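You operate a simulated robot arm through the tools that you are given. There is no shell and no other tool. Be economical: measure what you need, move in short steps, check, and stop when the job is done.

You run a simulated robot arm. Do the job below in one go: nothing can be reset, and whatever is moved stays where it is left.

TASK
Put the white bobbin on the top of the tester. Then fetch the steel hex spacer and set it on the black disc. Then fetch the green block and set it on the silver bearing on the top of the black bench. Then open the front glass door. Keep to this order.
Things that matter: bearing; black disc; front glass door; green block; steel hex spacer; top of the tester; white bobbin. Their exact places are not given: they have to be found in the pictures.

Only the result counts: the job must be done as asked and must still hold three seconds after the hand-in. Knocking over, shifting, dropping, spilling or breaking anything else fails it.

THE ROBOT
A 7-joint arm with a vacuum gripper on a trunk, on a base that drives. Base frame: it is fixed to the floor where the robot stands at the start and does not move with it; the origin is under the middle of the robot, x ahead of it, y to its left, z up; the surface under the hand at the start is at about z = 780. Lengths are in mm, angles in rad, forces in N, time in s.
Its first joint turns from -2.601 to 2.601 rad. Places, roughly: bearing (8x8x2 cm) [-1000, 12800, 800]; black disc (6x6x2 cm) [-4800, 400, 700]; front glass door [700, 3200, 1100]; green block [-1250, 12750, 750]; steel hex spacer (3x4x4 cm) [-4600, 200, 700]; top of the tester [800, 500, 800]; white bobbin (4x4x4 cm) [700, -200, 800]. Payload 1.06 kg.
Tool frame: the origin (TCP) lies in the middle of the cups' lips, and z points out of the cups. The gripper has 1 cup of 24 mm across, covering 24 by 24 mm (tool x, y); the bellows give 8 mm. With the vacuum on, a cup seals on a smooth face that it is pressed against (1 to 4 N); it does not hold porous or soft things. The pull reaches 23 N.
Orientation is that of the tool frame in the base frame, as [roll, pitch, yaw] about the fixed x, y, z axes, in that order (R = Rz(yaw) Ry(pitch) Rx(roll)). With the cups facing straight down, the tool's x points along the base's -x, its y along +y and its z along -z.

THE INTERFACE
- The arm moves only by the tool move_arm. Its argument "rows" is one flat list of numbers, 6 for each row, row after row: the shift along the base's x, y, z in mm, then the turn, a rotation vector about the base's x, y, z in degrees. In form: [tx, ty, tz, rx, ry, rz, tx, ty, tz, rx, ry, rz, ...]. A call has 1 to 8 rows; each row shifts and turns the commanded pose from where the row before left it. "vacuum" is the vacuum: 1 switches it on, -1 off, set as the call begins (left out, the last holds). Rows are played at 5 a second. More than 50 mm and 0.15 rad between two rows, or a gripper value outside its range, and nothing of the call is played. A pose out of reach is approached as far as the arm can. The call stops where the force on the tool passes 40 N (or 10 N more than at its start, if that is more) or the arm is blocked; 0.2 s more then pass. The pull builds up within a second once a cup has sealed. Time passes only in rows, and 0.2 s behind the last, so rows that do not move give it time. The reply holds the time, the measured pose of the TCP, the force on the tool along the base axes and the pull of the vacuum, in the units named above and with some noise, with the torque about the TCP (base axes, N m) and any sound that the robot's microphone picked up.
- Cameras (640 x 400 px; columns grow to the right, rows downward): "scene" is now at [39, 187.9, 1465.7]; the picture's right is [0.19, -0.98, 0.00], its down [-0.65, -0.13, -0.75] and it looks along [0.74, 0.15, -0.66] (base axes); focal length 267 px, centre (320, 200). "wrist" rides on the gripper at [78, 19, -96] in the tool frame; the picture's right is [-0.24, 0.97, 0.00], its down [-0.71, -0.17, -0.69] and it looks along [-0.67, -0.16, 0.73] (tool axes); focal length 243 px, centre (320, 200).
- get_image(camera): a new picture of that camera. No time passes.
- lift_body(by): slides the trunk up (or, below 0, down) by that many mm; the arm and the scene camera ride with it, the base frame stays. It gives what a move gives, with no picture.
- roll_base(legs): drives the robot by 1 to 6 legs, each [ahead, turn to the left] in mm and rad, along the robot's own axes; the way and the turn of a leg run together, so that a leg with both is an arc; at most 1500 mm and 3.142 rad a leg. The arm and the cameras ride along, it lands a little off, and it stops where it bumps. It gives what a move gives.
- pan_tilt(pan, tilt): turns the head with the scene camera to pan (to the left, within 2.705 rad either way) and tilt (down, from -0.506 to 1.204), counted from straight ahead of the robot. It gives what a move gives.
- probe_pixels(camera, pixels): there is no depth. For up to 12 entries [column, row, z] of the newest picture of that camera ("zoom" is the newest enlarged one), the place [x, y] in the base frame at which the ray of that pixel passes the height z, good to about 3 mm. No time passes.
- zoom(camera, box): a new picture of the part [left, top, right, bottom] of that camera's present view, enlarged. No time passes.
- close_job(): hands the job in; it is judged then, once.

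Keep the steps short. Do not move on a guess: measure, check each grasp and each placing, and mend mistakes. In all there are 110 turns and 98 pictures (those below and enlarged ones count). Leave the vacuum off and the arm clear of the work at the hand-in unless told otherwise, and finish with a single line.

The tools are called as a command line: name --argument value ..., lists and objects as JSON in quotes. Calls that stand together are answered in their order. move_arm: Moves the arm, as the interface text tells. Its arguments: {"type":"object","properties":{"rows":{"type":"array"},"vacuum":{"type":"number"}},"required":["rows"]} The other tools are called the same way: lift_body (by) slides the trunk up or down; roll_base (legs) drives the base; pan_tilt (pan, tilt) turns the head that bears the scene camera; get_image (camera) takes a picture; probe_pixels (camera, pixels) gives the place at which the rays of pixels pass given heights; zoom (camera, box) takes an enlarged picture of a part of a camera's view; close_job () hands the job in.

At the start:

```text
time: 0.0
tcp_pos: [617.9, 257.8, 1045.5]
ee_rot: [-3.14, 0.0, -3.141]
contact_force: [0.3, 0.0, 0.3]
wrist_torque: [0.01, 0.01, 0.02]
pull: 0.0
trunk travel left (down, up): [-525.0, 185.0]
robot x, y, heading: [-0.1, 1.6, -0.001]
head pan, tilt: [0.195, 0.719]
```

scene: 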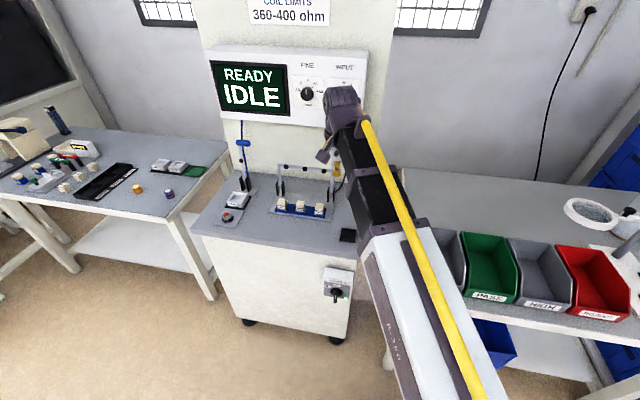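
wrist: 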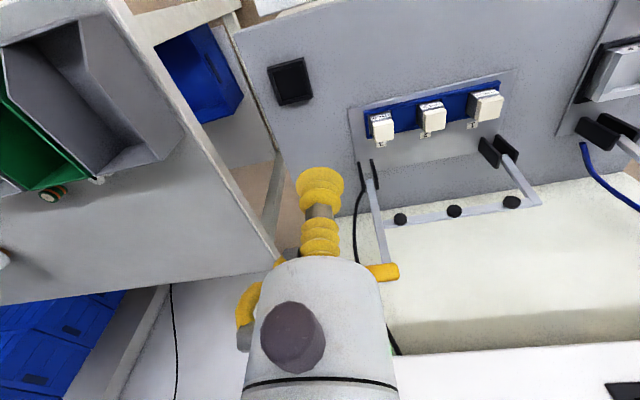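

I see a tester cabinet ahead and a bench with bins to the right; the bobbin should be near (700,-200). I turn the head to the right to look.

pan_tilt --pan -0.35 --tilt 0.75

get_image --camera "scene"

```text
time: 1.0
tcp_pos: [619.2, 257.2, 1045.0]
ee_rot: [3.141, -0.001, 3.141]
contact_force: [0.6, 0.3, -0.5]
wrist_torque: [-0.02, 0.04, 0.01]
pull: 0.0
trunk travel left (down, up): [-525.0, 185.0]
robot x, y, heading: [2.6, 2.6, -0.004]
head pan, tilt: [-0.351, 0.75]
```

```text
95 pictures are left
```

scene: 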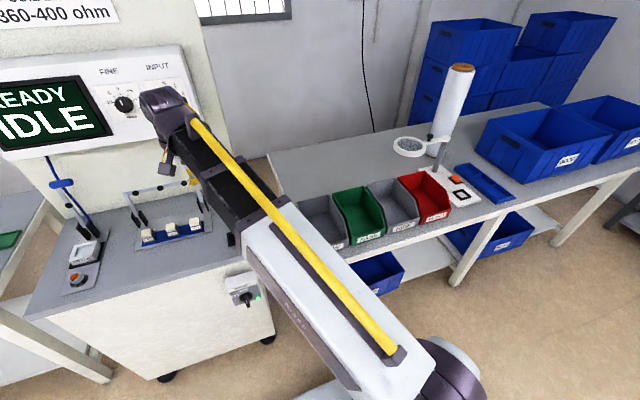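

The bobbin may hide behind the arm or in a bin. I measure some pixels and enlarge the bin area.

zoom --camera "scene" --box '[260, 130, 500, 280]'

probe_pixels --camera "scene" --pixels '[[320, 220, 800], [360, 215, 800], [430, 200, 800], [80, 240, 800], [170, 240, 800], [240, 240, 800]]'

zoom --camera "scene" --box '[30, 130, 270, 280]'

```text
2.67 times, centred on (380, 205) of scene
```

zoom: 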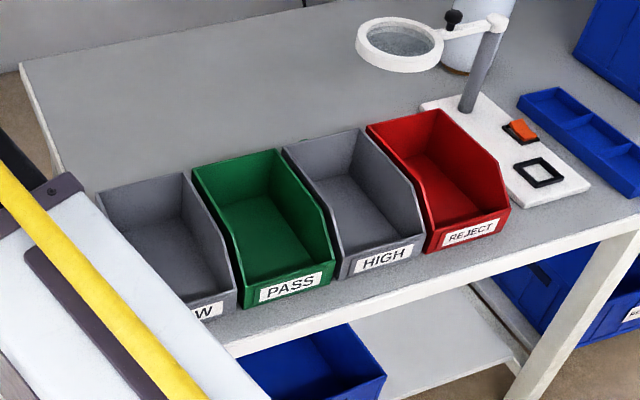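

```text
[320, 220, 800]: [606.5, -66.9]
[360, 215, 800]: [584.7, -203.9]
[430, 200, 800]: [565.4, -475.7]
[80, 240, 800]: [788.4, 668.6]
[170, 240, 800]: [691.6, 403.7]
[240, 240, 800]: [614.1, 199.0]
```

```text
2.67 times, centred on (150, 205) of scene
```

zoom: 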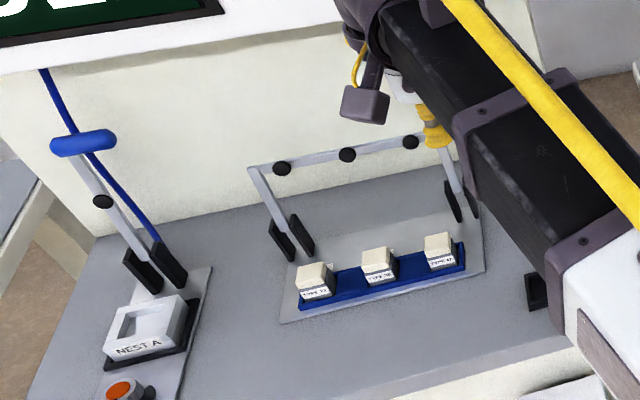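

In the wrist picture there is a small thing behind the bins at about (52,193) and (98,180). I enlarge it.

zoom --camera "wrist" --box '[0, 130, 160, 230]'

probe_pixels --camera "wrist" --pixels '[[52, 195, 800], [98, 180, 800], [290, 82, 800], [380, 126, 800], [488, 104, 800], [5, 258, 800]]'

```text
4.00 times, centred on (80, 180) of wrist
```

zoom: 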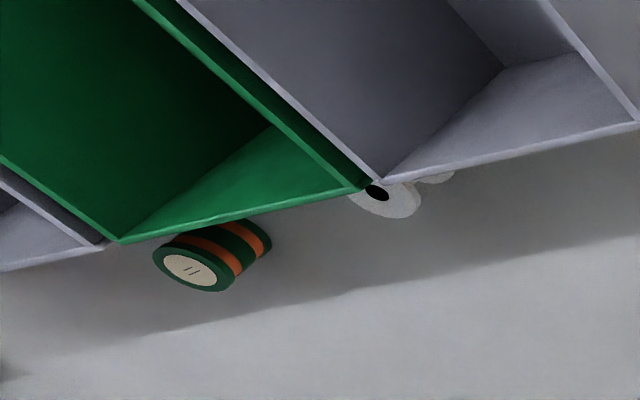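

```text
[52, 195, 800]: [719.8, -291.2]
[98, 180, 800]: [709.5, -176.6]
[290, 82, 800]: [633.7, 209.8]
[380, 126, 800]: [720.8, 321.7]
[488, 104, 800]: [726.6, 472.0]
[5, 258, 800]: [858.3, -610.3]
```

The white bobbin lies on its side behind the LOW bin near (710,-177). I swing the tool over there, staying high.

move_arm --rows '[0, -49, 0, 0, 0, 0, 0, -49, 0, 0, 0, 0, 0, -49, 0, 0, 0, 0, 0, -49, 0, 0, 0, 0, 0, -49, 0, 0, 0, 0, 10, -48, 0, 0, 0, 0, 10, -48, 0, 0, 0, 0, 10, -48, 0, 0, 0, 0]'

move_arm --rows '[20, -40, 0, 0, 0, 0, 40, 0, 0, 0, 0, 0, 40, 0, 0, 0, 0, 0]'

get_image --camera "wrist"

get_image --camera "scene"

```text
time: 2.8
tcp_pos: [648.6, -132.1, 1045.2]
ee_rot: [-3.141, 0.001, 3.14]
contact_force: [0.0, 0.7, 0.2]
wrist_torque: [0.0, -0.05, 0.0]
pull: 0.0
trunk travel left (down, up): [-525.0, 185.0]
robot x, y, heading: [1.0, -2.7, 0.005]
head pan, tilt: [-0.351, 0.75]
```

```text
time: 3.6
tcp_pos: [751.2, -171.4, 1043.8]
ee_rot: [-3.141, 0.001, -3.141]
contact_force: [-0.1, -0.3, 0.7]
wrist_torque: [-0.02, -0.03, -0.01]
pull: 0.1
trunk travel left (down, up): [-525.0, 185.0]
robot x, y, heading: [2.5, -0.1, 0.002]
head pan, tilt: [-0.351, 0.75]
```

```text
91 pictures are left
```

wrist: 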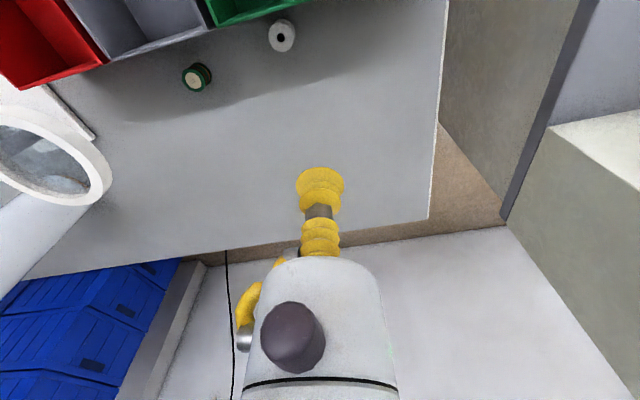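

```text
90 pictures are left
```

scene: 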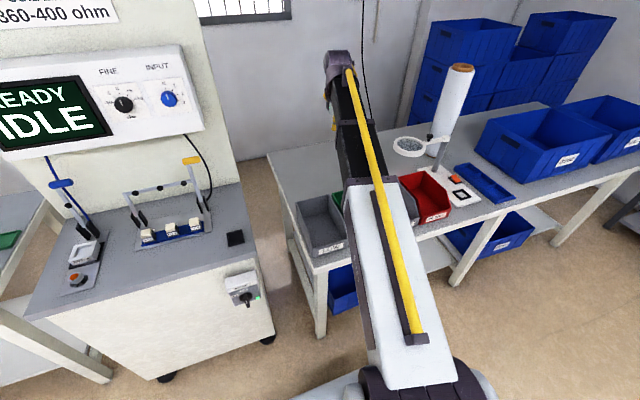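

The bobbin appears at about (281,36) in the wrist view. Enlarge and measure.

zoom --camera "wrist" --box '[217, 0, 345, 80]'

probe_pixels --camera "wrist" --pixels '[[281, 36, 780], [281, 36, 820], [281, 52, 780], [268, 36, 800], [296, 36, 800], [281, 20, 820], [240, 10, 900], [205, 27, 900]]'

```text
5.00 times, centred on (281, 40) of wrist
```

zoom: 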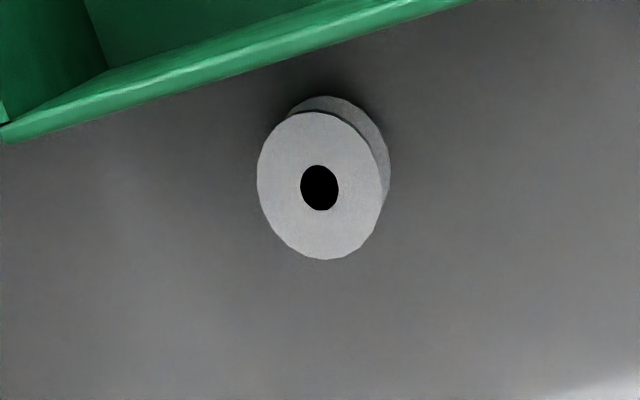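

```text
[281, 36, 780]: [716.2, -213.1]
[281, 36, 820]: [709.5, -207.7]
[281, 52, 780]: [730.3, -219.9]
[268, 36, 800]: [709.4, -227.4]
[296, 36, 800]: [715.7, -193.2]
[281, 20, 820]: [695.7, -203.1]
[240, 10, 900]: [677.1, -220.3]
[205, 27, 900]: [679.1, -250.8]
```

From the two views I triangulate: bobbin top around z≈770 at (719,-215), upright with the hole up; bin rear rims at x≈688, z≈825. I turn the tool −90° so the camera stays clear of the bins, moving over the bobbin.

move_arm --rows '[-4, -6, -10, 0, 0, -8, -4, -6, -10, 0, 0, -8, -4, -6, -10, 0, 0, -8, -4, -6, -10, 0, 0, -8, -4, -6, -10, 0, 0, -8, -4, -6, -10, 0, 0, -8, -4, -5, -10, 0, 0, -8, -4, -4, -10, 0, 0, -8]'

move_arm --rows '[0, 0, -10, 0, 0, -8, 0, 0, -10, 0, 0, -8, 0, 0, -10, 0, 0, -8, 0, 0, -10, 0, 0, -2]'

get_image --camera "wrist"

```text
time: 5.4
tcp_pos: [717.7, -217.9, 966.1]
ee_rot: [-3.141, 0.002, 2.023]
contact_force: [-0.9, 1.1, 0.0]
wrist_torque: [-0.03, 0.01, -0.01]
pull: 0.1
trunk travel left (down, up): [-525.0, 185.0]
robot x, y, heading: [-0.1, 4.1, -0.001]
head pan, tilt: [-0.351, 0.75]
```

```text
time: 6.4
tcp_pos: [716.6, -219.5, 924.8]
ee_rot: [3.141, -0.002, 1.569]
contact_force: [0.6, 0.5, -0.5]
wrist_torque: [0.0, 0.02, 0.01]
pull: 0.1
trunk travel left (down, up): [-525.0, 185.0]
robot x, y, heading: [1.2, -1.8, 0.002]
head pan, tilt: [-0.351, 0.75]
```

```text
88 pictures are left
```

wrist: 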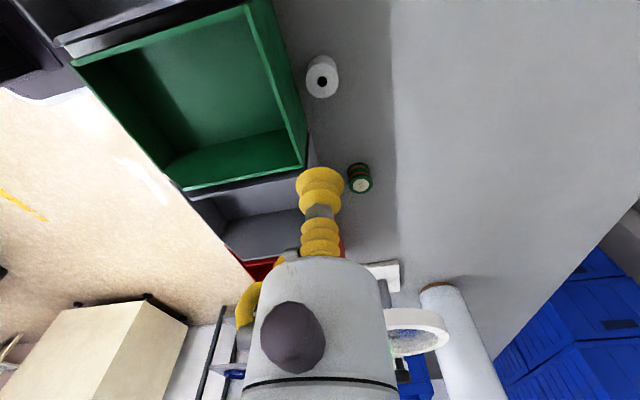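

Bobbin now at about (322,76); the green/orange one is nearby. I probe it at several heights.

zoom --camera "wrist" --box '[258, 40, 386, 120]'

probe_pixels --camera "wrist" --pixels '[[322, 80, 820], [322, 80, 800], [322, 80, 780], [322, 80, 760], [322, 80, 740], [360, 183, 770], [305, 163, 825], [250, 5, 825]]'

```text
5.00 times, centred on (322, 80) of wrist
```

zoom: 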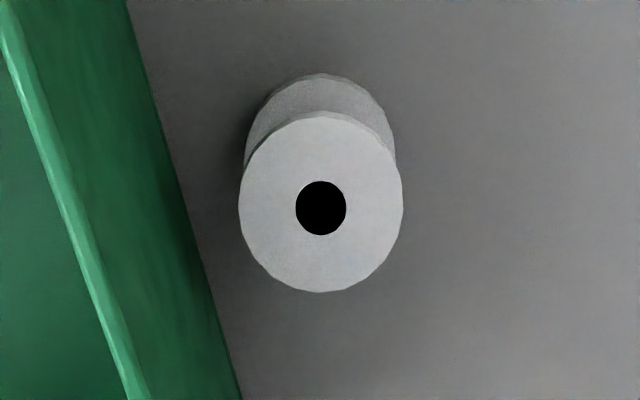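

```text
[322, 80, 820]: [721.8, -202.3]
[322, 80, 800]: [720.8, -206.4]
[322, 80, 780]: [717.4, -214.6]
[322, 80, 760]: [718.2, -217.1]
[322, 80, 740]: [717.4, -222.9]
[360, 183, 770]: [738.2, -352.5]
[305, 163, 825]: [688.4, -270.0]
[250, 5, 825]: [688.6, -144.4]
```

Consistent: bobbin centre ≈(718,-216.5), top ≈ 770. I go down to z≈785, then in small steps with the vacuum on.

move_arm --rows '[1, -1, -45, 0, 0, 0, 0, 0, -45, 0, 0, 0, 0, 0, -45, 0, 0, 0, 0, 0, 0, 0, 0, 0]' --vacuum 1

zoom --camera "wrist" --box '[240, 100, 400, 200]'

```text
time: 7.4
tcp_pos: [719.6, -219.1, 792.9]
ee_rot: [-3.141, -0.001, 1.571]
contact_force: [0.5, -0.4, -0.7]
wrist_torque: [-0.01, 0.01, 0.01]
pull: 0.1
trunk travel left (down, up): [-525.0, 185.0]
robot x, y, heading: [1.0, 0.8, 0.001]
head pan, tilt: [-0.351, 0.75]
```

```text
4.00 times, centred on (320, 150) of wrist
```

zoom: 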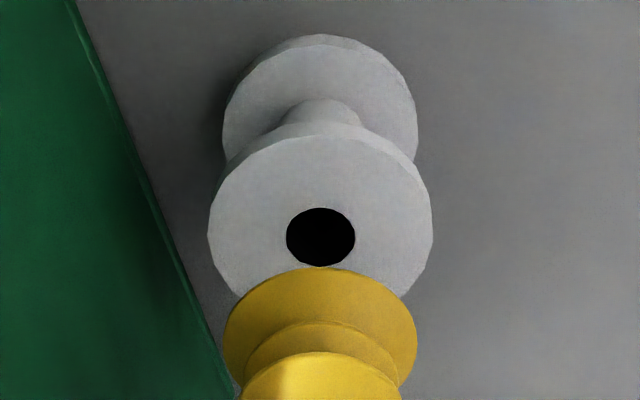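

probe_pixels --camera "zoom" --pixels '[[320, 237, 760], [320, 237, 765], [320, 237, 770], [320, 237, 775]]'

move_arm --rows '[0, 0, -10, 0, 0, 0, 0, 0, -4, 0, 0, 0, 0, 0, -2, 0, 0, 0, 0, 0, -2, 0, 0, 0]'

```text
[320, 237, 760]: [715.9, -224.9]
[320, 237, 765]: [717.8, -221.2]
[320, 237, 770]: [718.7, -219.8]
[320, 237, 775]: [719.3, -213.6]
```

```text
time: 8.4
tcp_pos: [717.9, -217.3, 772.3]
ee_rot: [-3.141, 0.0, 1.572]
contact_force: [-0.6, 0.4, 0.4]
wrist_torque: [-0.04, 0.01, 0.0]
pull: 23.0
trunk travel left (down, up): [-525.0, 185.0]
robot x, y, heading: [3.0, -1.2, -0.001]
head pan, tilt: [-0.351, 0.75]
```

Pull is 23 N — sealed. I lift it straight up.

move_arm --rows '[0, 0, 0, 0, 0, 0, 0, 0, 20, 0, 0, 0, 0, 0, 40, 0, 0, 0, 0, 0, 45, 0, 0, 0, 0, 0, 45, 0, 0, 0, 0, 0, 45, 0, 0, 0, 0, 0, 45, 0, 0, 0]'

get_image --camera "wrist"

zoom --camera "scene" --box '[30, 130, 270, 280]'

probe_pixels --camera "scene" --pixels '[[236, 238, 780], [220, 225, 780], [250, 265, 780], [205, 265, 780], [150, 265, 780], [110, 275, 780], [215, 190, 780], [90, 240, 780], [155, 185, 780]]'

```text
time: 10.0
tcp_pos: [715.7, -219.4, 1014.6]
ee_rot: [-3.141, 0.001, 1.572]
contact_force: [0.5, 0.6, -0.2]
wrist_torque: [-0.01, 0.0, 0.03]
pull: 22.7
trunk travel left (down, up): [-525.0, 185.0]
robot x, y, heading: [-1.8, -0.4, 0.001]
head pan, tilt: [-0.351, 0.75]
```

```text
85 pictures are left
```

wrist: 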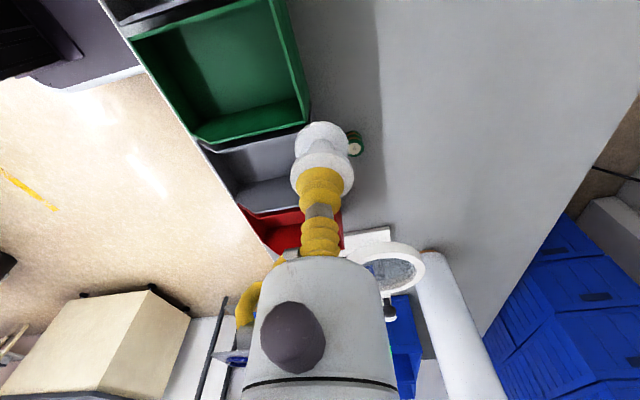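

```text
2.67 times, centred on (150, 205) of scene
```

zoom: 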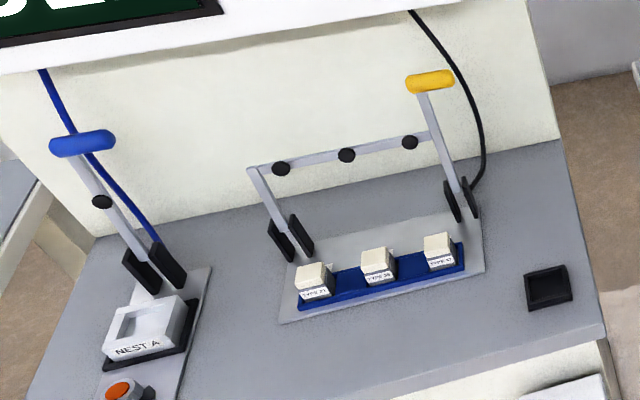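

```text
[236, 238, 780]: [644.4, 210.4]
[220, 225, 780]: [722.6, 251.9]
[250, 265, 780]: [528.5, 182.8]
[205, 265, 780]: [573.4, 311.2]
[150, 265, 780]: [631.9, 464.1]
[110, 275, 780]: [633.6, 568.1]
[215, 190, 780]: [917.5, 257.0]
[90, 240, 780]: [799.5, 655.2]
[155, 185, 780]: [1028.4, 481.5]
```

The bobbin hangs on the cup. I choose the free area on the tester top in front of the coil plate, near pixel (176,257), and measure it and its surroundings.

probe_pixels --camera "zoom" --pixels '[[390, 338, 780], [283, 322, 780], [483, 271, 780], [600, 328, 780], [400, 386, 780], [135, 395, 780], [210, 267, 780], [300, 255, 780], [470, 215, 780], [250, 168, 900], [430, 80, 950], [255, 320, 780]]'

```text
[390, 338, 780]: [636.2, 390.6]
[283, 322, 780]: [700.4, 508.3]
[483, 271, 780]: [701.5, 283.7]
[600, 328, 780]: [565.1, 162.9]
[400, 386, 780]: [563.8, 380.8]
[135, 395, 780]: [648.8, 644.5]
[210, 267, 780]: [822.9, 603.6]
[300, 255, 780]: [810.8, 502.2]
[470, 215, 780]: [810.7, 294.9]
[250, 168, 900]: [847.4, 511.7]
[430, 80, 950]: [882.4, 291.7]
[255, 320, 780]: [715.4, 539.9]
```

Free strip x 565–700 at y≈390. I carry the bobbin to (640,390).

move_arm --rows '[-10, 43, 0, 0, 0, 0, -10, 43, 0, 0, 0, 0, -10, 43, 0, 0, 0, 0, -10, 43, 0, 0, 0, 0, -10, 43, 0, 0, 0, 0, -10, 43, 0, 0, 0, 0, -10, 43, 0, 0, 0, 0, -8, 43, 0, 0, 0, 0]'

move_arm --rows '[0, 43, 0, 0, 0, 0, 0, 43, 0, 0, 0, 0, 0, 43, 0, 0, 0, 0, 0, 43, 0, 0, 0, 0, 0, 43, 0, 0, 0, 0, 0, 43, 0, 0, 0, 0, 0, 5, -30, 0, 0, 0, 0, 0, -30, 0, 0, 0]'

get_image --camera "wrist"

get_image --camera "scene"

```text
time: 11.8
tcp_pos: [640.3, 124.1, 1012.5]
ee_rot: [-3.141, -0.001, 1.57]
contact_force: [-0.2, -0.5, 0.2]
wrist_torque: [0.01, -0.02, 0.02]
pull: 22.5
trunk travel left (down, up): [-525.0, 185.0]
robot x, y, heading: [1.1, -1.7, -0.005]
head pan, tilt: [-0.351, 0.75]
```

```text
time: 13.6
tcp_pos: [641.9, 388.5, 950.7]
ee_rot: [-3.142, -0.001, 1.571]
contact_force: [-0.2, 0.7, 0.4]
wrist_torque: [0.0, 0.03, 0.02]
pull: 23.2
trunk travel left (down, up): [-525.0, 185.0]
robot x, y, heading: [2.6, 0.8, 0.003]
head pan, tilt: [-0.351, 0.75]
```

```text
83 pictures are left
```

wrist: 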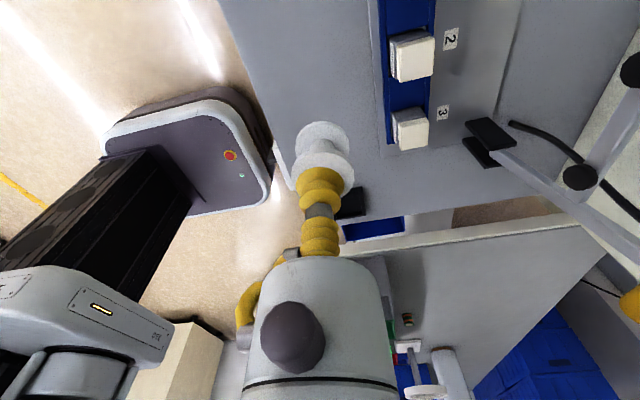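

```text
82 pictures are left
```

scene: 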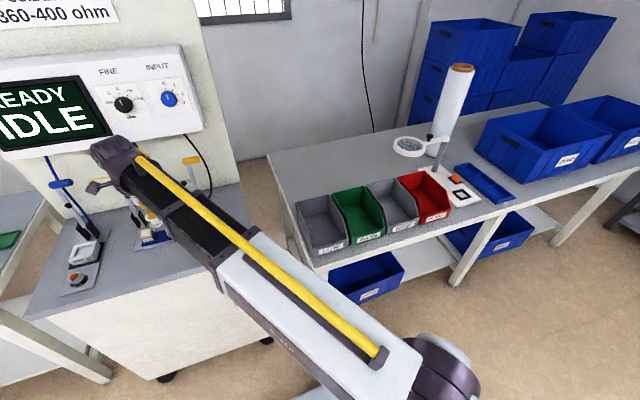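

Above the free area. I descend to about z=835, then feel for contact in 2–3 mm steps.

move_arm --rows '[0, 0, -40, 0, 0, 0, 0, 0, -40, 0, 0, 0, 0, 0, -35, 0, 0, 0, 0, 0, -4, 0, 0, 0, 0, 0, -4, 0, 0, 0, 0, 0, 0, 0, 0, 0]'

get_image --camera "wrist"

```text
time: 15.0
tcp_pos: [639.3, 388.2, 829.1]
ee_rot: [3.141, -0.002, 1.569]
contact_force: [-0.3, 0.2, -0.7]
wrist_torque: [0.01, -0.05, 0.04]
pull: 22.9
trunk travel left (down, up): [-525.0, 185.0]
robot x, y, heading: [-2.8, -0.7, -0.003]
head pan, tilt: [-0.351, 0.75]
```

```text
81 pictures are left
```

wrist: 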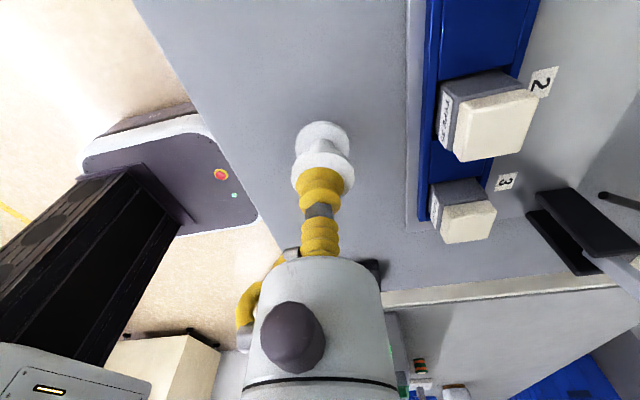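

move_arm --rows '[0, 0, -3, 0, 0, 0, 0, 0, -3, 0, 0, 0, 0, 0, -2, 0, 0, 0, 0, 0, 0, 0, 0, 0]'

```text
time: 16.0
tcp_pos: [639.4, 388.5, 822.1]
ee_rot: [-3.141, -0.001, 1.571]
contact_force: [-0.5, -0.3, -0.7]
wrist_torque: [0.0, -0.02, 0.0]
pull: 23.2
trunk travel left (down, up): [-525.0, 185.0]
robot x, y, heading: [-1.3, -0.4, 0.003]
head pan, tilt: [-0.351, 0.75]
```

No contact yet; I continue in small steps.

move_arm --rows '[0, 0, -2, 0, 0, 0, 0, 0, -2, 0, 0, 0, 0, 0, 0, 0, 0, 0]'

zoom --camera "wrist" --box '[240, 90, 400, 190]'

```text
time: 16.8
tcp_pos: [639.9, 389.6, 817.7]
ee_rot: [3.142, 0.0, 1.57]
contact_force: [0.6, -0.1, 0.3]
wrist_torque: [0.02, -0.02, 0.01]
pull: 23.2
trunk travel left (down, up): [-525.0, 185.0]
robot x, y, heading: [-1.2, 2.7, -0.003]
head pan, tilt: [-0.351, 0.75]
```

```text
4.00 times, centred on (320, 140) of wrist
```

zoom: 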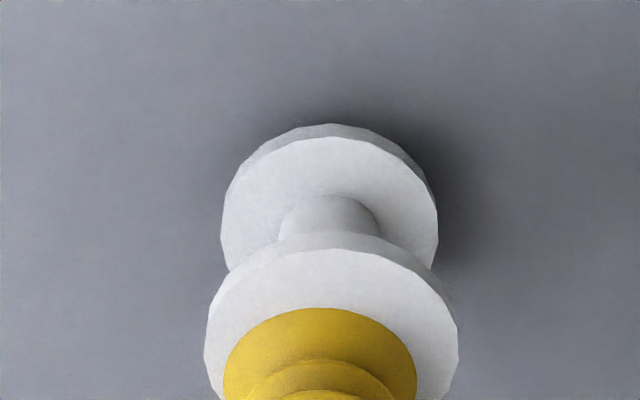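

move_arm --rows '[0, 0, -2, 0, 0, 0, 0, 0, -1.5, 0, 0, 0, 0, 0, 0, 0, 0, 0]'

```text
time: 17.6
tcp_pos: [640.7, 388.6, 813.0]
ee_rot: [3.141, 0.001, 1.571]
contact_force: [-0.2, 0.3, -0.1]
wrist_torque: [0.0, 0.01, 0.01]
pull: 22.5
trunk travel left (down, up): [-525.0, 185.0]
robot x, y, heading: [-2.6, -0.8, -0.002]
head pan, tilt: [-0.351, 0.75]
```

move_arm --rows '[0, 0, -1.5, 0, 0, 0, 0, 0, -1.5, 0, 0, 0, 0, 0, 0, 0, 0, 0]'

zoom --camera "wrist" --box '[240, 90, 400, 190]'

```text
time: 18.4
tcp_pos: [639.5, 388.3, 810.3]
ee_rot: [3.141, 0.001, 1.57]
contact_force: [-0.8, -0.6, 6.2]
wrist_torque: [0.0, -0.03, 0.05]
pull: 23.1
trunk travel left (down, up): [-525.0, 185.0]
robot x, y, heading: [-1.7, 1.9, 0.004]
head pan, tilt: [-0.351, 0.75]
```

```text
4.00 times, centred on (320, 140) of wrist
```

zoom: 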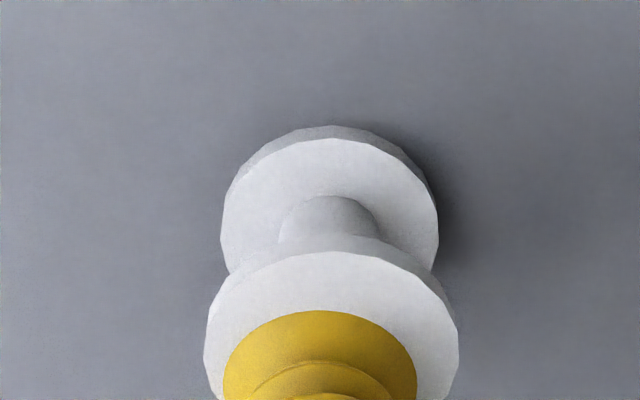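

Contact of 6 N: the bobbin stands on the tester. Vacuum off, wait, then rise.

move_arm --rows '[0, 0, 1, 0, 0, 0, 0, 0, 0, 0, 0, 0, 0, 0, 0, 0, 0, 0, 0, 0, 0, 0, 0, 0, 0, 0, 0, 0, 0, 0]' --vacuum -1

move_arm --rows '[0, 0, 3, 0, 0, 0, 0, 0, 10, 0, 0, 0, 0, 0, 30, 0, 0, 0, 0, 0, 40, 0, 0, 0, 0, 0, 40, 0, 0, 0, 0, 0, 40, 0, 0, 0]'

get_image --camera "wrist"

```text
time: 19.6
tcp_pos: [640.0, 387.3, 812.1]
ee_rot: [3.141, 0.0, 1.569]
contact_force: [0.2, 0.3, 1.3]
wrist_torque: [0.01, 0.03, -0.01]
pull: 0.1
trunk travel left (down, up): [-525.0, 185.0]
robot x, y, heading: [-1.9, -0.8, 0.005]
head pan, tilt: [-0.351, 0.75]
```

```text
time: 21.0
tcp_pos: [641.3, 389.9, 975.8]
ee_rot: [-3.141, -0.001, 1.57]
contact_force: [0.1, 0.3, -0.2]
wrist_torque: [0.01, 0.02, 0.0]
pull: 0.1
trunk travel left (down, up): [-525.0, 185.0]
robot x, y, heading: [1.7, -1.7, -0.001]
head pan, tilt: [-0.351, 0.75]
```

```text
78 pictures are left
```

wrist: 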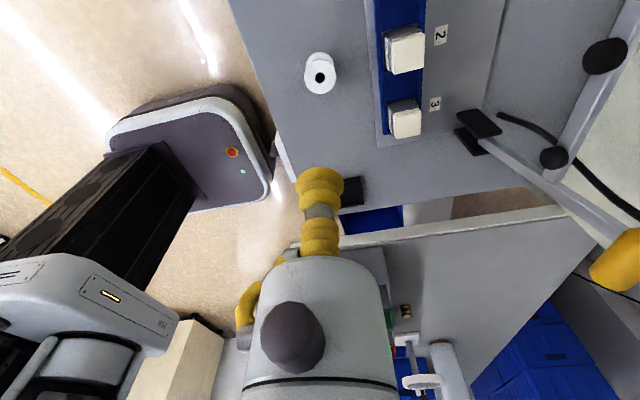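

The bobbin stands upright. Now I look behind the robot for the way to (-4700,300).

pan_tilt --pan 2.7 --tilt 0.3

get_image --camera "scene"

pan_tilt --pan -2.7 --tilt 0.3

get_image --camera "scene"

```text
time: 23.6
tcp_pos: [642.5, 389.1, 975.0]
ee_rot: [-3.14, 0.002, 1.571]
contact_force: [-0.5, 0.3, 0.6]
wrist_torque: [-0.03, 0.0, -0.02]
pull: 0.1
trunk travel left (down, up): [-525.0, 185.0]
robot x, y, heading: [-3.8, 1.3, -0.003]
head pan, tilt: [2.7, 0.3]
```

```text
77 pictures are left
```

scene: 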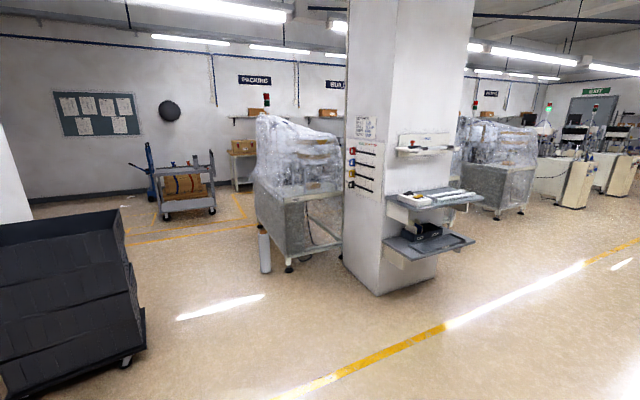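

```text
time: 27.8
tcp_pos: [641.9, 389.0, 975.9]
ee_rot: [3.141, -0.001, 1.573]
contact_force: [0.2, 0.0, -1.0]
wrist_torque: [-0.02, 0.01, 0.0]
pull: 0.1
trunk travel left (down, up): [-525.0, 185.0]
robot x, y, heading: [4.9, 1.3, -0.0]
head pan, tilt: [-2.7, 0.3]
```

```text
76 pictures are left
```

scene: 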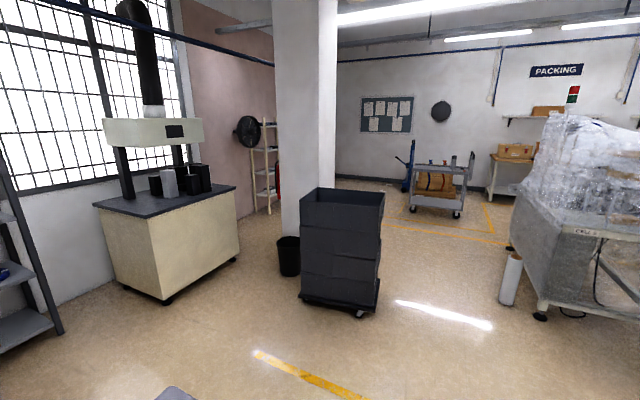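

The cart with small items straight behind near "PACKING" should hold the spacer and disc. I back off 700 mm first, then fold the arm to the middle.

roll_base --legs '[[-700, 0]]'

move_arm --rows '[0, -48, 0, 0, 0, 8, 0, -48, 0, 0, 0, 8, 0, -48, 0, 0, 0, 8, 0, -48, 0, 0, 0, 8, 0, -48, 0, 0, 0, 8, 0, -48, 0, 0, 0, 8, 0, -48, 0, 0, 0, 8, 0, -48, 0, 0, 0, 8]'

move_arm --rows '[0, 0, 10, 0, 0, 8, 0, 0, 10, 0, 0, 8, -10, 0, 10, 0, 0, 8, -10, 0, 10, 0, 0, 2]'

pan_tilt --pan 1.6 --tilt 0.5

get_image --camera "scene"

```text
time: 31.7
tcp_pos: [-64.3, 389.4, 976.2]
ee_rot: [3.141, 0.001, 1.568]
contact_force: [1.0, 0.8, -0.4]
wrist_torque: [0.02, -0.01, 0.01]
pull: 0.1
trunk travel left (down, up): [-525.0, 185.0]
robot x, y, heading: [-707.1, 2.9, -0.002]
head pan, tilt: [-2.7, 0.3]
```

```text
time: 33.5
tcp_pos: [-64.8, 5.3, 973.7]
ee_rot: [3.141, 0.001, 2.688]
contact_force: [-0.4, -0.2, 0.0]
wrist_torque: [-0.02, 0.0, -0.01]
pull: 0.1
trunk travel left (down, up): [-525.0, 185.0]
robot x, y, heading: [-708.2, -3.5, -0.002]
head pan, tilt: [-2.7, 0.3]
```

```text
time: 34.5
tcp_pos: [-84.9, 4.8, 1014.6]
ee_rot: [-3.141, 0.0, 3.139]
contact_force: [-0.9, -0.3, 0.1]
wrist_torque: [-0.01, -0.01, 0.02]
pull: 0.1
trunk travel left (down, up): [-525.0, 185.0]
robot x, y, heading: [-707.3, 4.0, -0.003]
head pan, tilt: [-2.7, 0.3]
```

```text
time: 37.9
tcp_pos: [-84.0, 4.7, 1014.1]
ee_rot: [3.141, 0.0, 3.137]
contact_force: [0.7, 0.0, -0.7]
wrist_torque: [0.03, -0.06, 0.01]
pull: 0.0
trunk travel left (down, up): [-525.0, 185.0]
robot x, y, heading: [-706.4, 5.1, 0.003]
head pan, tilt: [1.6, 0.499]
```

```text
75 pictures are left
```

scene: 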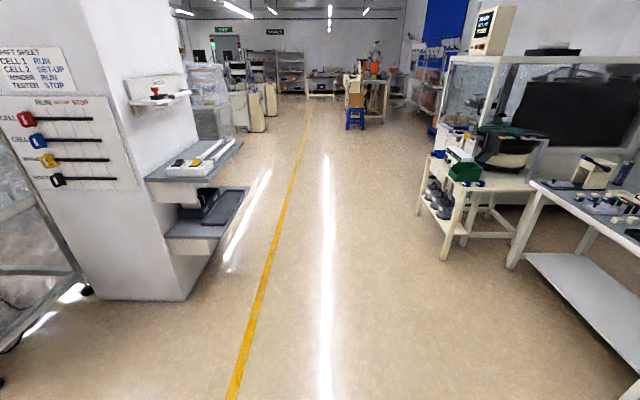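

Left side is clear. I turn half round in place to face the cart, then look.

roll_base --legs '[[0, 1.57], [0, 1.57]]'

pan_tilt --pan 0 --tilt 0.35

get_image --camera "scene"

```text
time: 46.0
tcp_pos: [-1329.1, -4.6, 1015.3]
ee_rot: [-3.141, 0.001, 0.0]
contact_force: [-0.1, 0.7, -0.3]
wrist_torque: [-0.02, -0.01, 0.01]
pull: 0.0
trunk travel left (down, up): [-525.0, 185.0]
robot x, y, heading: [-707.0, 0.0, 3.138]
head pan, tilt: [1.6, 0.499]
```

```text
time: 47.6
tcp_pos: [-1329.0, -3.5, 1014.5]
ee_rot: [-3.141, 0.0, 0.001]
contact_force: [-0.1, -0.3, 0.0]
wrist_torque: [-0.01, -0.01, 0.01]
pull: 0.1
trunk travel left (down, up): [-525.0, 185.0]
robot x, y, heading: [-708.1, 3.8, 3.142]
head pan, tilt: [0.0, 0.351]
```

```text
74 pictures are left
```

scene: 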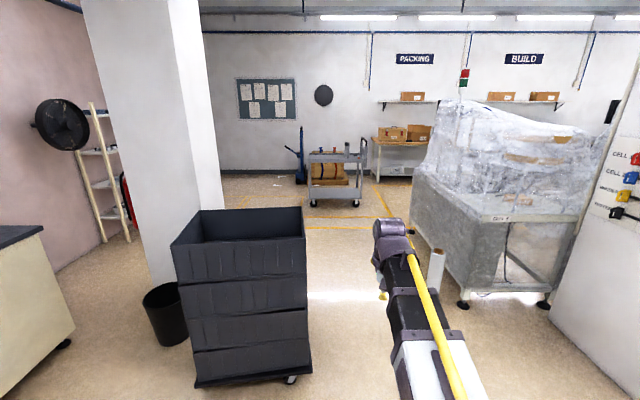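

I measure floor points: crate stack bottom corner (310,375), white roll base, machine foot and cart.

probe_pixels --camera "scene" --pixels '[[311, 372, 0], [306, 330, 0], [292, 380, 0], [427, 290, 0], [445, 290, 0], [463, 308, 0], [413, 225, 400], [310, 205, 0], [358, 205, 0], [310, 155, 700], [362, 155, 700], [415, 240, 0]]'

zoom --camera "scene" --box '[280, 110, 440, 210]'

```text
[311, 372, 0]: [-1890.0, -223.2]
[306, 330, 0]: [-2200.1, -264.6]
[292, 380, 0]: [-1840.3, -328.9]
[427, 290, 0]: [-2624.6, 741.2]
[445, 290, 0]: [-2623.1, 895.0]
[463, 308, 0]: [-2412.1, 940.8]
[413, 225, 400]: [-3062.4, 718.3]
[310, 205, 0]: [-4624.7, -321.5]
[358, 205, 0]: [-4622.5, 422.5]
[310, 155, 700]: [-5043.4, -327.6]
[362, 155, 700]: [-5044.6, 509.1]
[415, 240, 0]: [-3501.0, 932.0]
```

```text
4.00 times, centred on (360, 160) of scene
```

zoom: 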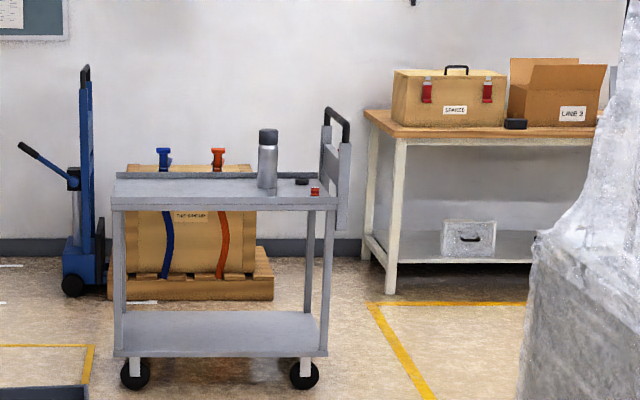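

Corridor between crates (y≈-223) and the roll (y≈741): I drive along y≈260 and stop at x≈-3700, short of the cart front (≈-4550).

roll_base --legs '[[0, -0.3], [880, 0], [0, 0.3], [1100, 0], [1050, 0]]'

pan_tilt --pan 0 --tilt 0.6

get_image --camera "scene"

```text
time: 64.5
tcp_pos: [-4314.1, 315.8, 1015.5]
ee_rot: [3.141, 0.0, -0.008]
contact_force: [0.5, 0.2, -0.3]
wrist_torque: [0.03, -0.01, -0.01]
pull: 0.2
trunk travel left (down, up): [-525.0, 185.0]
robot x, y, heading: [-3690.9, 314.1, 3.13]
head pan, tilt: [0.0, 0.351]
```

```text
time: 65.2
tcp_pos: [-4312.9, 315.5, 1014.5]
ee_rot: [3.142, 0.0, -0.008]
contact_force: [0.7, 1.0, 1.1]
wrist_torque: [-0.01, 0.03, 0.0]
pull: 0.0
trunk travel left (down, up): [-525.0, 185.0]
robot x, y, heading: [-3689.5, 319.6, 3.134]
head pan, tilt: [0.0, 0.6]
```

```text
72 pictures are left
```

scene: 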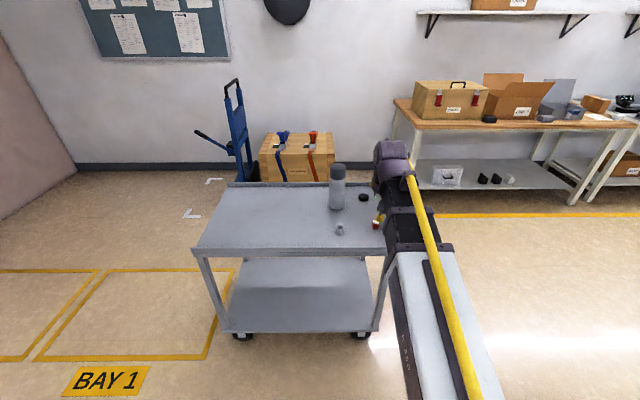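

I see the spacer at (340,229), the black disc at (363,197), a flask at (337,188) and a red thing near (376,225). Enlarge and measure.

zoom --camera "scene" --box '[290, 150, 418, 230]'

zoom --camera "scene" --box '[300, 170, 428, 250]'

probe_pixels --camera "scene" --pixels '[[340, 235, 700], [340, 224, 740], [363, 198, 700], [363, 198, 720], [337, 210, 700], [337, 165, 900], [375, 228, 700], [193, 250, 700], [375, 256, 700], [240, 183, 700]]'

get_image --camera "wrist"

```text
5.00 times, centred on (354, 190) of scene
```

zoom: 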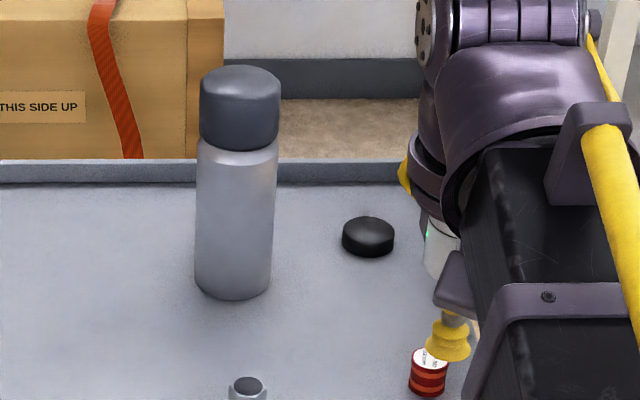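

```text
5.00 times, centred on (364, 210) of scene
```

zoom: 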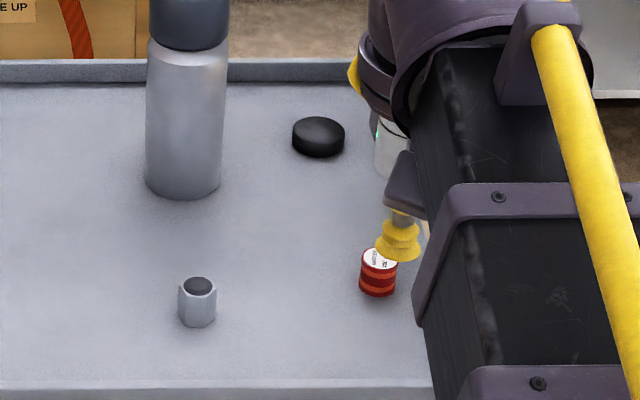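

```text
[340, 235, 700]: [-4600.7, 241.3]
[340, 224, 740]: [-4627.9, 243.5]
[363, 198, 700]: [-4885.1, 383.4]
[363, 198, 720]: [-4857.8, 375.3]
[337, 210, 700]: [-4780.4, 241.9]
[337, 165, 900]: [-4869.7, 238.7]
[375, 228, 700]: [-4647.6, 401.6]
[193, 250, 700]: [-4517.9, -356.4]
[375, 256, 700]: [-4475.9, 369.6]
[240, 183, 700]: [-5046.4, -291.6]
```

```text
69 pictures are left
```

wrist: 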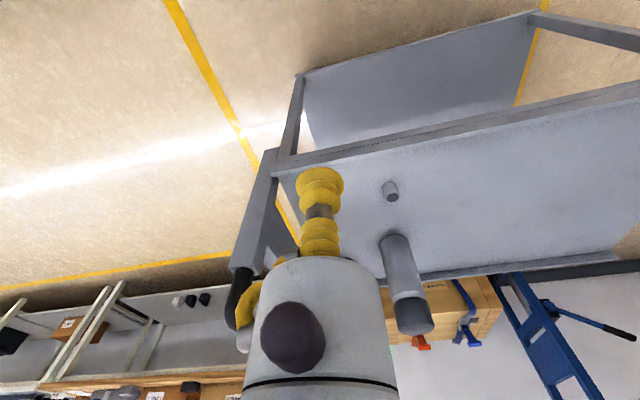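

The disc at ≈(-4860,378) is out of reach (1170 mm); I drive 230 mm ahead, leaving the base short of the cart.

roll_base --legs '[[230, 0.006]]'

get_image --camera "wrist"

get_image --camera "scene"

```text
time: 67.0
tcp_pos: [-4542.3, 313.3, 1014.9]
ee_rot: [3.141, -0.002, -0.002]
contact_force: [0.0, -0.6, 0.1]
wrist_torque: [0.02, 0.0, 0.01]
pull: 0.0
trunk travel left (down, up): [-525.0, 185.0]
robot x, y, heading: [-3920.4, 320.0, 3.141]
head pan, tilt: [0.0, 0.6]
```

```text
68 pictures are left
```

wrist: 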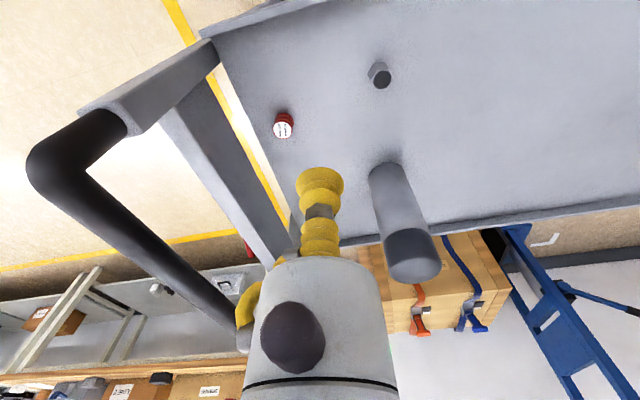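

```text
67 pictures are left
```

scene: 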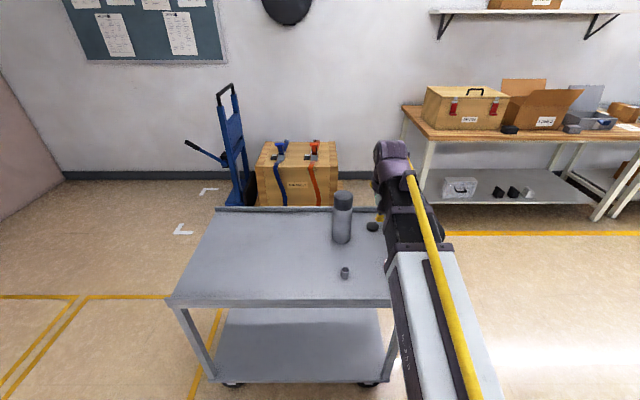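

zoom --camera "wrist" --box '[316, 35, 444, 115]'

probe_pixels --camera "wrist" --pixels '[[381, 78, 720], [381, 78, 740], [381, 78, 760], [381, 78, 700], [283, 120, 740], [388, 168, 700], [414, 256, 900], [205, 40, 700]]'

probe_pixels --camera "scene" --pixels '[[345, 269, 700], [345, 269, 720], [345, 269, 740], [345, 269, 760], [372, 227, 700], [372, 227, 720], [372, 227, 740]]'

```text
5.00 times, centred on (380, 75) of wrist
```

zoom: 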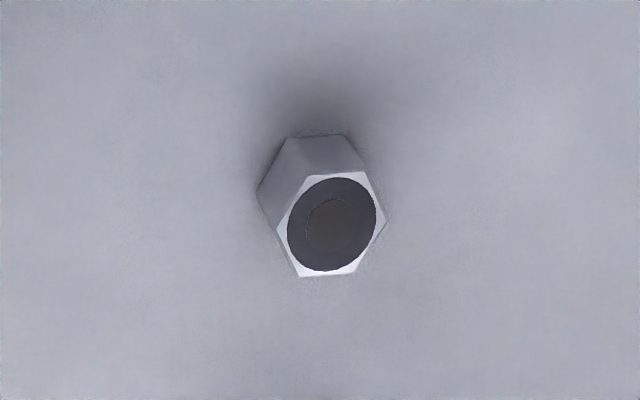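

```text
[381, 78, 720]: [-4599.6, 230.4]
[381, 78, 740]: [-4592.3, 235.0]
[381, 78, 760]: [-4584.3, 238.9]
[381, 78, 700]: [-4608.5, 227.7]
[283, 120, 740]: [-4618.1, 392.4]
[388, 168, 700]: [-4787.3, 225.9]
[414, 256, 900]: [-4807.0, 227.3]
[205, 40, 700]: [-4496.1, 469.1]
```

```text
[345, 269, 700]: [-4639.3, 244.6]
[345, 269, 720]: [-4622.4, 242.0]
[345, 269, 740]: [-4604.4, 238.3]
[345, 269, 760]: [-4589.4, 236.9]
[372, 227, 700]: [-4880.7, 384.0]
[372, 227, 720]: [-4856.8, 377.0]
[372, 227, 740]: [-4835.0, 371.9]
```

The spacer's top shows a dark round zone; I need a closer view. I move above it at z≈900.

move_arm --rows '[-14, -25, -30, 0, 0, 0, -13, -25, -30, 0, 0, 0, -13, -25, -30, 0, 0, 0, 0, 0, -20, 0, 0, 0]'

get_image --camera "wrist"

zoom --camera "wrist" --box '[272, 50, 368, 110]'

```text
time: 68.0
tcp_pos: [-4583.9, 237.7, 905.1]
ee_rot: [3.141, 0.0, 0.0]
contact_force: [-0.9, 0.0, 0.1]
wrist_torque: [-0.02, 0.0, -0.01]
pull: 0.0
trunk travel left (down, up): [-525.0, 185.0]
robot x, y, heading: [-3920.6, 315.4, 3.138]
head pan, tilt: [0.0, 0.6]
```

```text
65 pictures are left
```

wrist: 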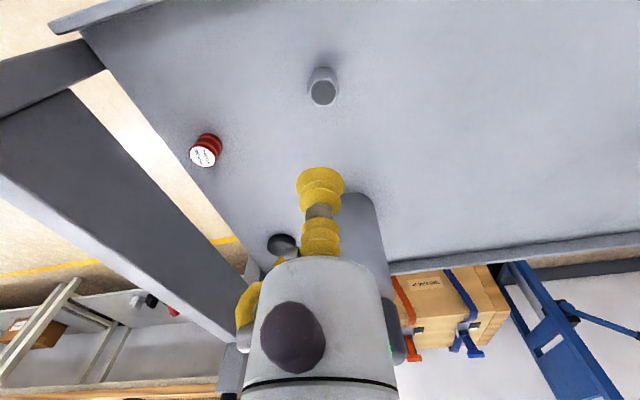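

```text
6.67 times, centred on (320, 80) of wrist
```

zoom: 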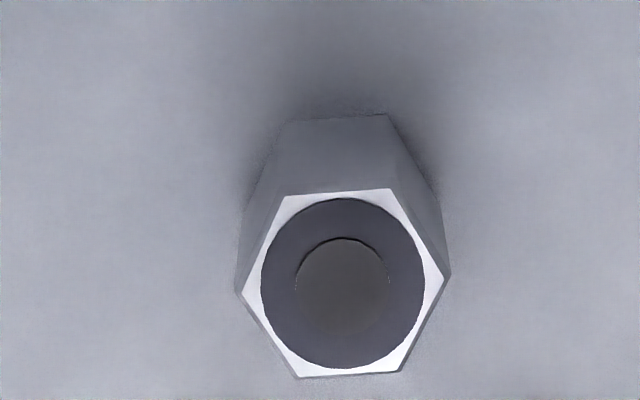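

The top is a dark ring (≈26 mm) with an inner circle; the cup's lips land on the ring if centred. Centre at px (323.3,92.7). Probe.

probe_pixels --camera "zoom" --pixels '[[342, 285, 730], [342, 285, 740], [342, 285, 750], [342, 285, 760], [342, 285, 770], [342, 285, 750], [342, 285, 760], [240, 292, 755], [450, 272, 755], [338, 370, 755], [335, 192, 755]]'

probe_pixels --camera "wrist" --pixels '[[283, 244, 700], [283, 244, 720], [283, 244, 740]]'

```text
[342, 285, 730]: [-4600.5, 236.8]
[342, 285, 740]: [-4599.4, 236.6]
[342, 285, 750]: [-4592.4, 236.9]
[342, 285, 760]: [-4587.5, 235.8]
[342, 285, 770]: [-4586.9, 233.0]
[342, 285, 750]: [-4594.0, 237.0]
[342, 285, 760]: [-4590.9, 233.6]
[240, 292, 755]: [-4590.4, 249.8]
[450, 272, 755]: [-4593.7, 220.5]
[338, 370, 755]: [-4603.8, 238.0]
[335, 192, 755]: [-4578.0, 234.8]
```

```text
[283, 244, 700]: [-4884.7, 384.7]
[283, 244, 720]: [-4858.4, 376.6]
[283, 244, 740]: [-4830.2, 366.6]
```

Spacer centre ≈(-4592.5,236.3), top ≈752. I shift and descend to ≈785, then look.

move_arm --rows '[-8, -1, -40, 0, 0, 0, 0, 0, -40, 0, 0, 0, 0, 0, -40, 0, 0, 0, 0, 0, 0, 0, 0, 0]' --vacuum 1

zoom --camera "wrist" --box '[256, 110, 384, 190]'

probe_pixels --camera "zoom" --pixels '[[320, 200, 750]]'

```text
time: 69.0
tcp_pos: [-4589.3, 239.3, 784.9]
ee_rot: [-3.141, 0.0, -0.002]
contact_force: [0.1, -0.4, -0.5]
wrist_torque: [0.02, 0.0, -0.02]
pull: 0.0
trunk travel left (down, up): [-525.0, 185.0]
robot x, y, heading: [-3921.6, 314.7, 3.143]
head pan, tilt: [0.0, 0.6]
```

```text
5.00 times, centred on (320, 150) of wrist
```

zoom: 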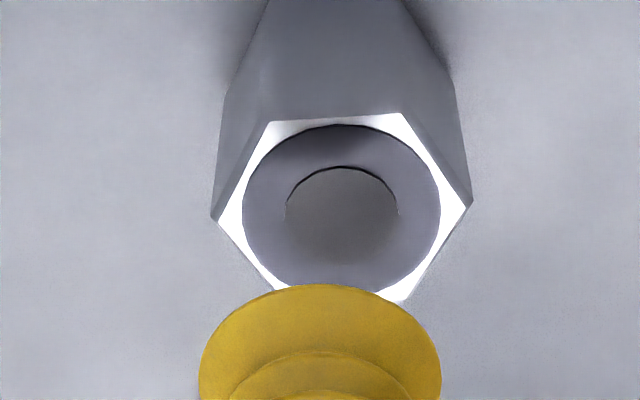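

```text
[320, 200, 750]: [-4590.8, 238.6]
```

The tool axis projects at column 320, the spacer centre is ≈3.8 px right (≈2.3 mm towards -y). I correct by (-0.5,-2.2) and come down in small steps.

move_arm --rows '[-0.5, -2.2, -14, 0, 0, 0, 0, 0, -6, 0, 0, 0, 0, 0, 0, 0, 0, 0]'

zoom --camera "wrist" --box '[256, 120, 384, 200]'

```text
time: 69.8
tcp_pos: [-4591.0, 235.0, 765.1]
ee_rot: [-3.142, 0.0, -0.002]
contact_force: [-0.4, 0.7, 0.6]
wrist_torque: [0.0, -0.01, 0.02]
pull: 0.0
trunk travel left (down, up): [-525.0, 185.0]
robot x, y, heading: [-3920.0, 316.8, 3.14]
head pan, tilt: [0.0, 0.6]
```

```text
5.00 times, centred on (320, 160) of wrist
```

zoom: 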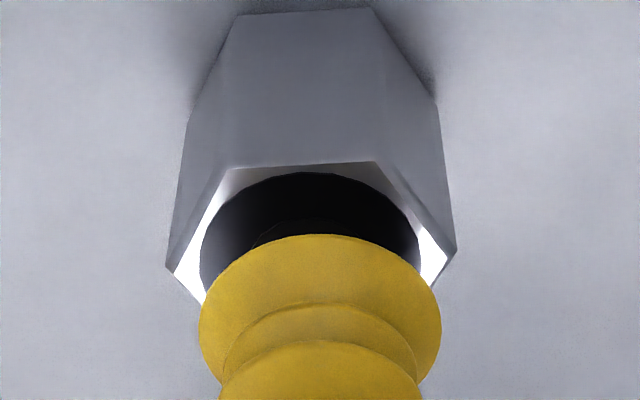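

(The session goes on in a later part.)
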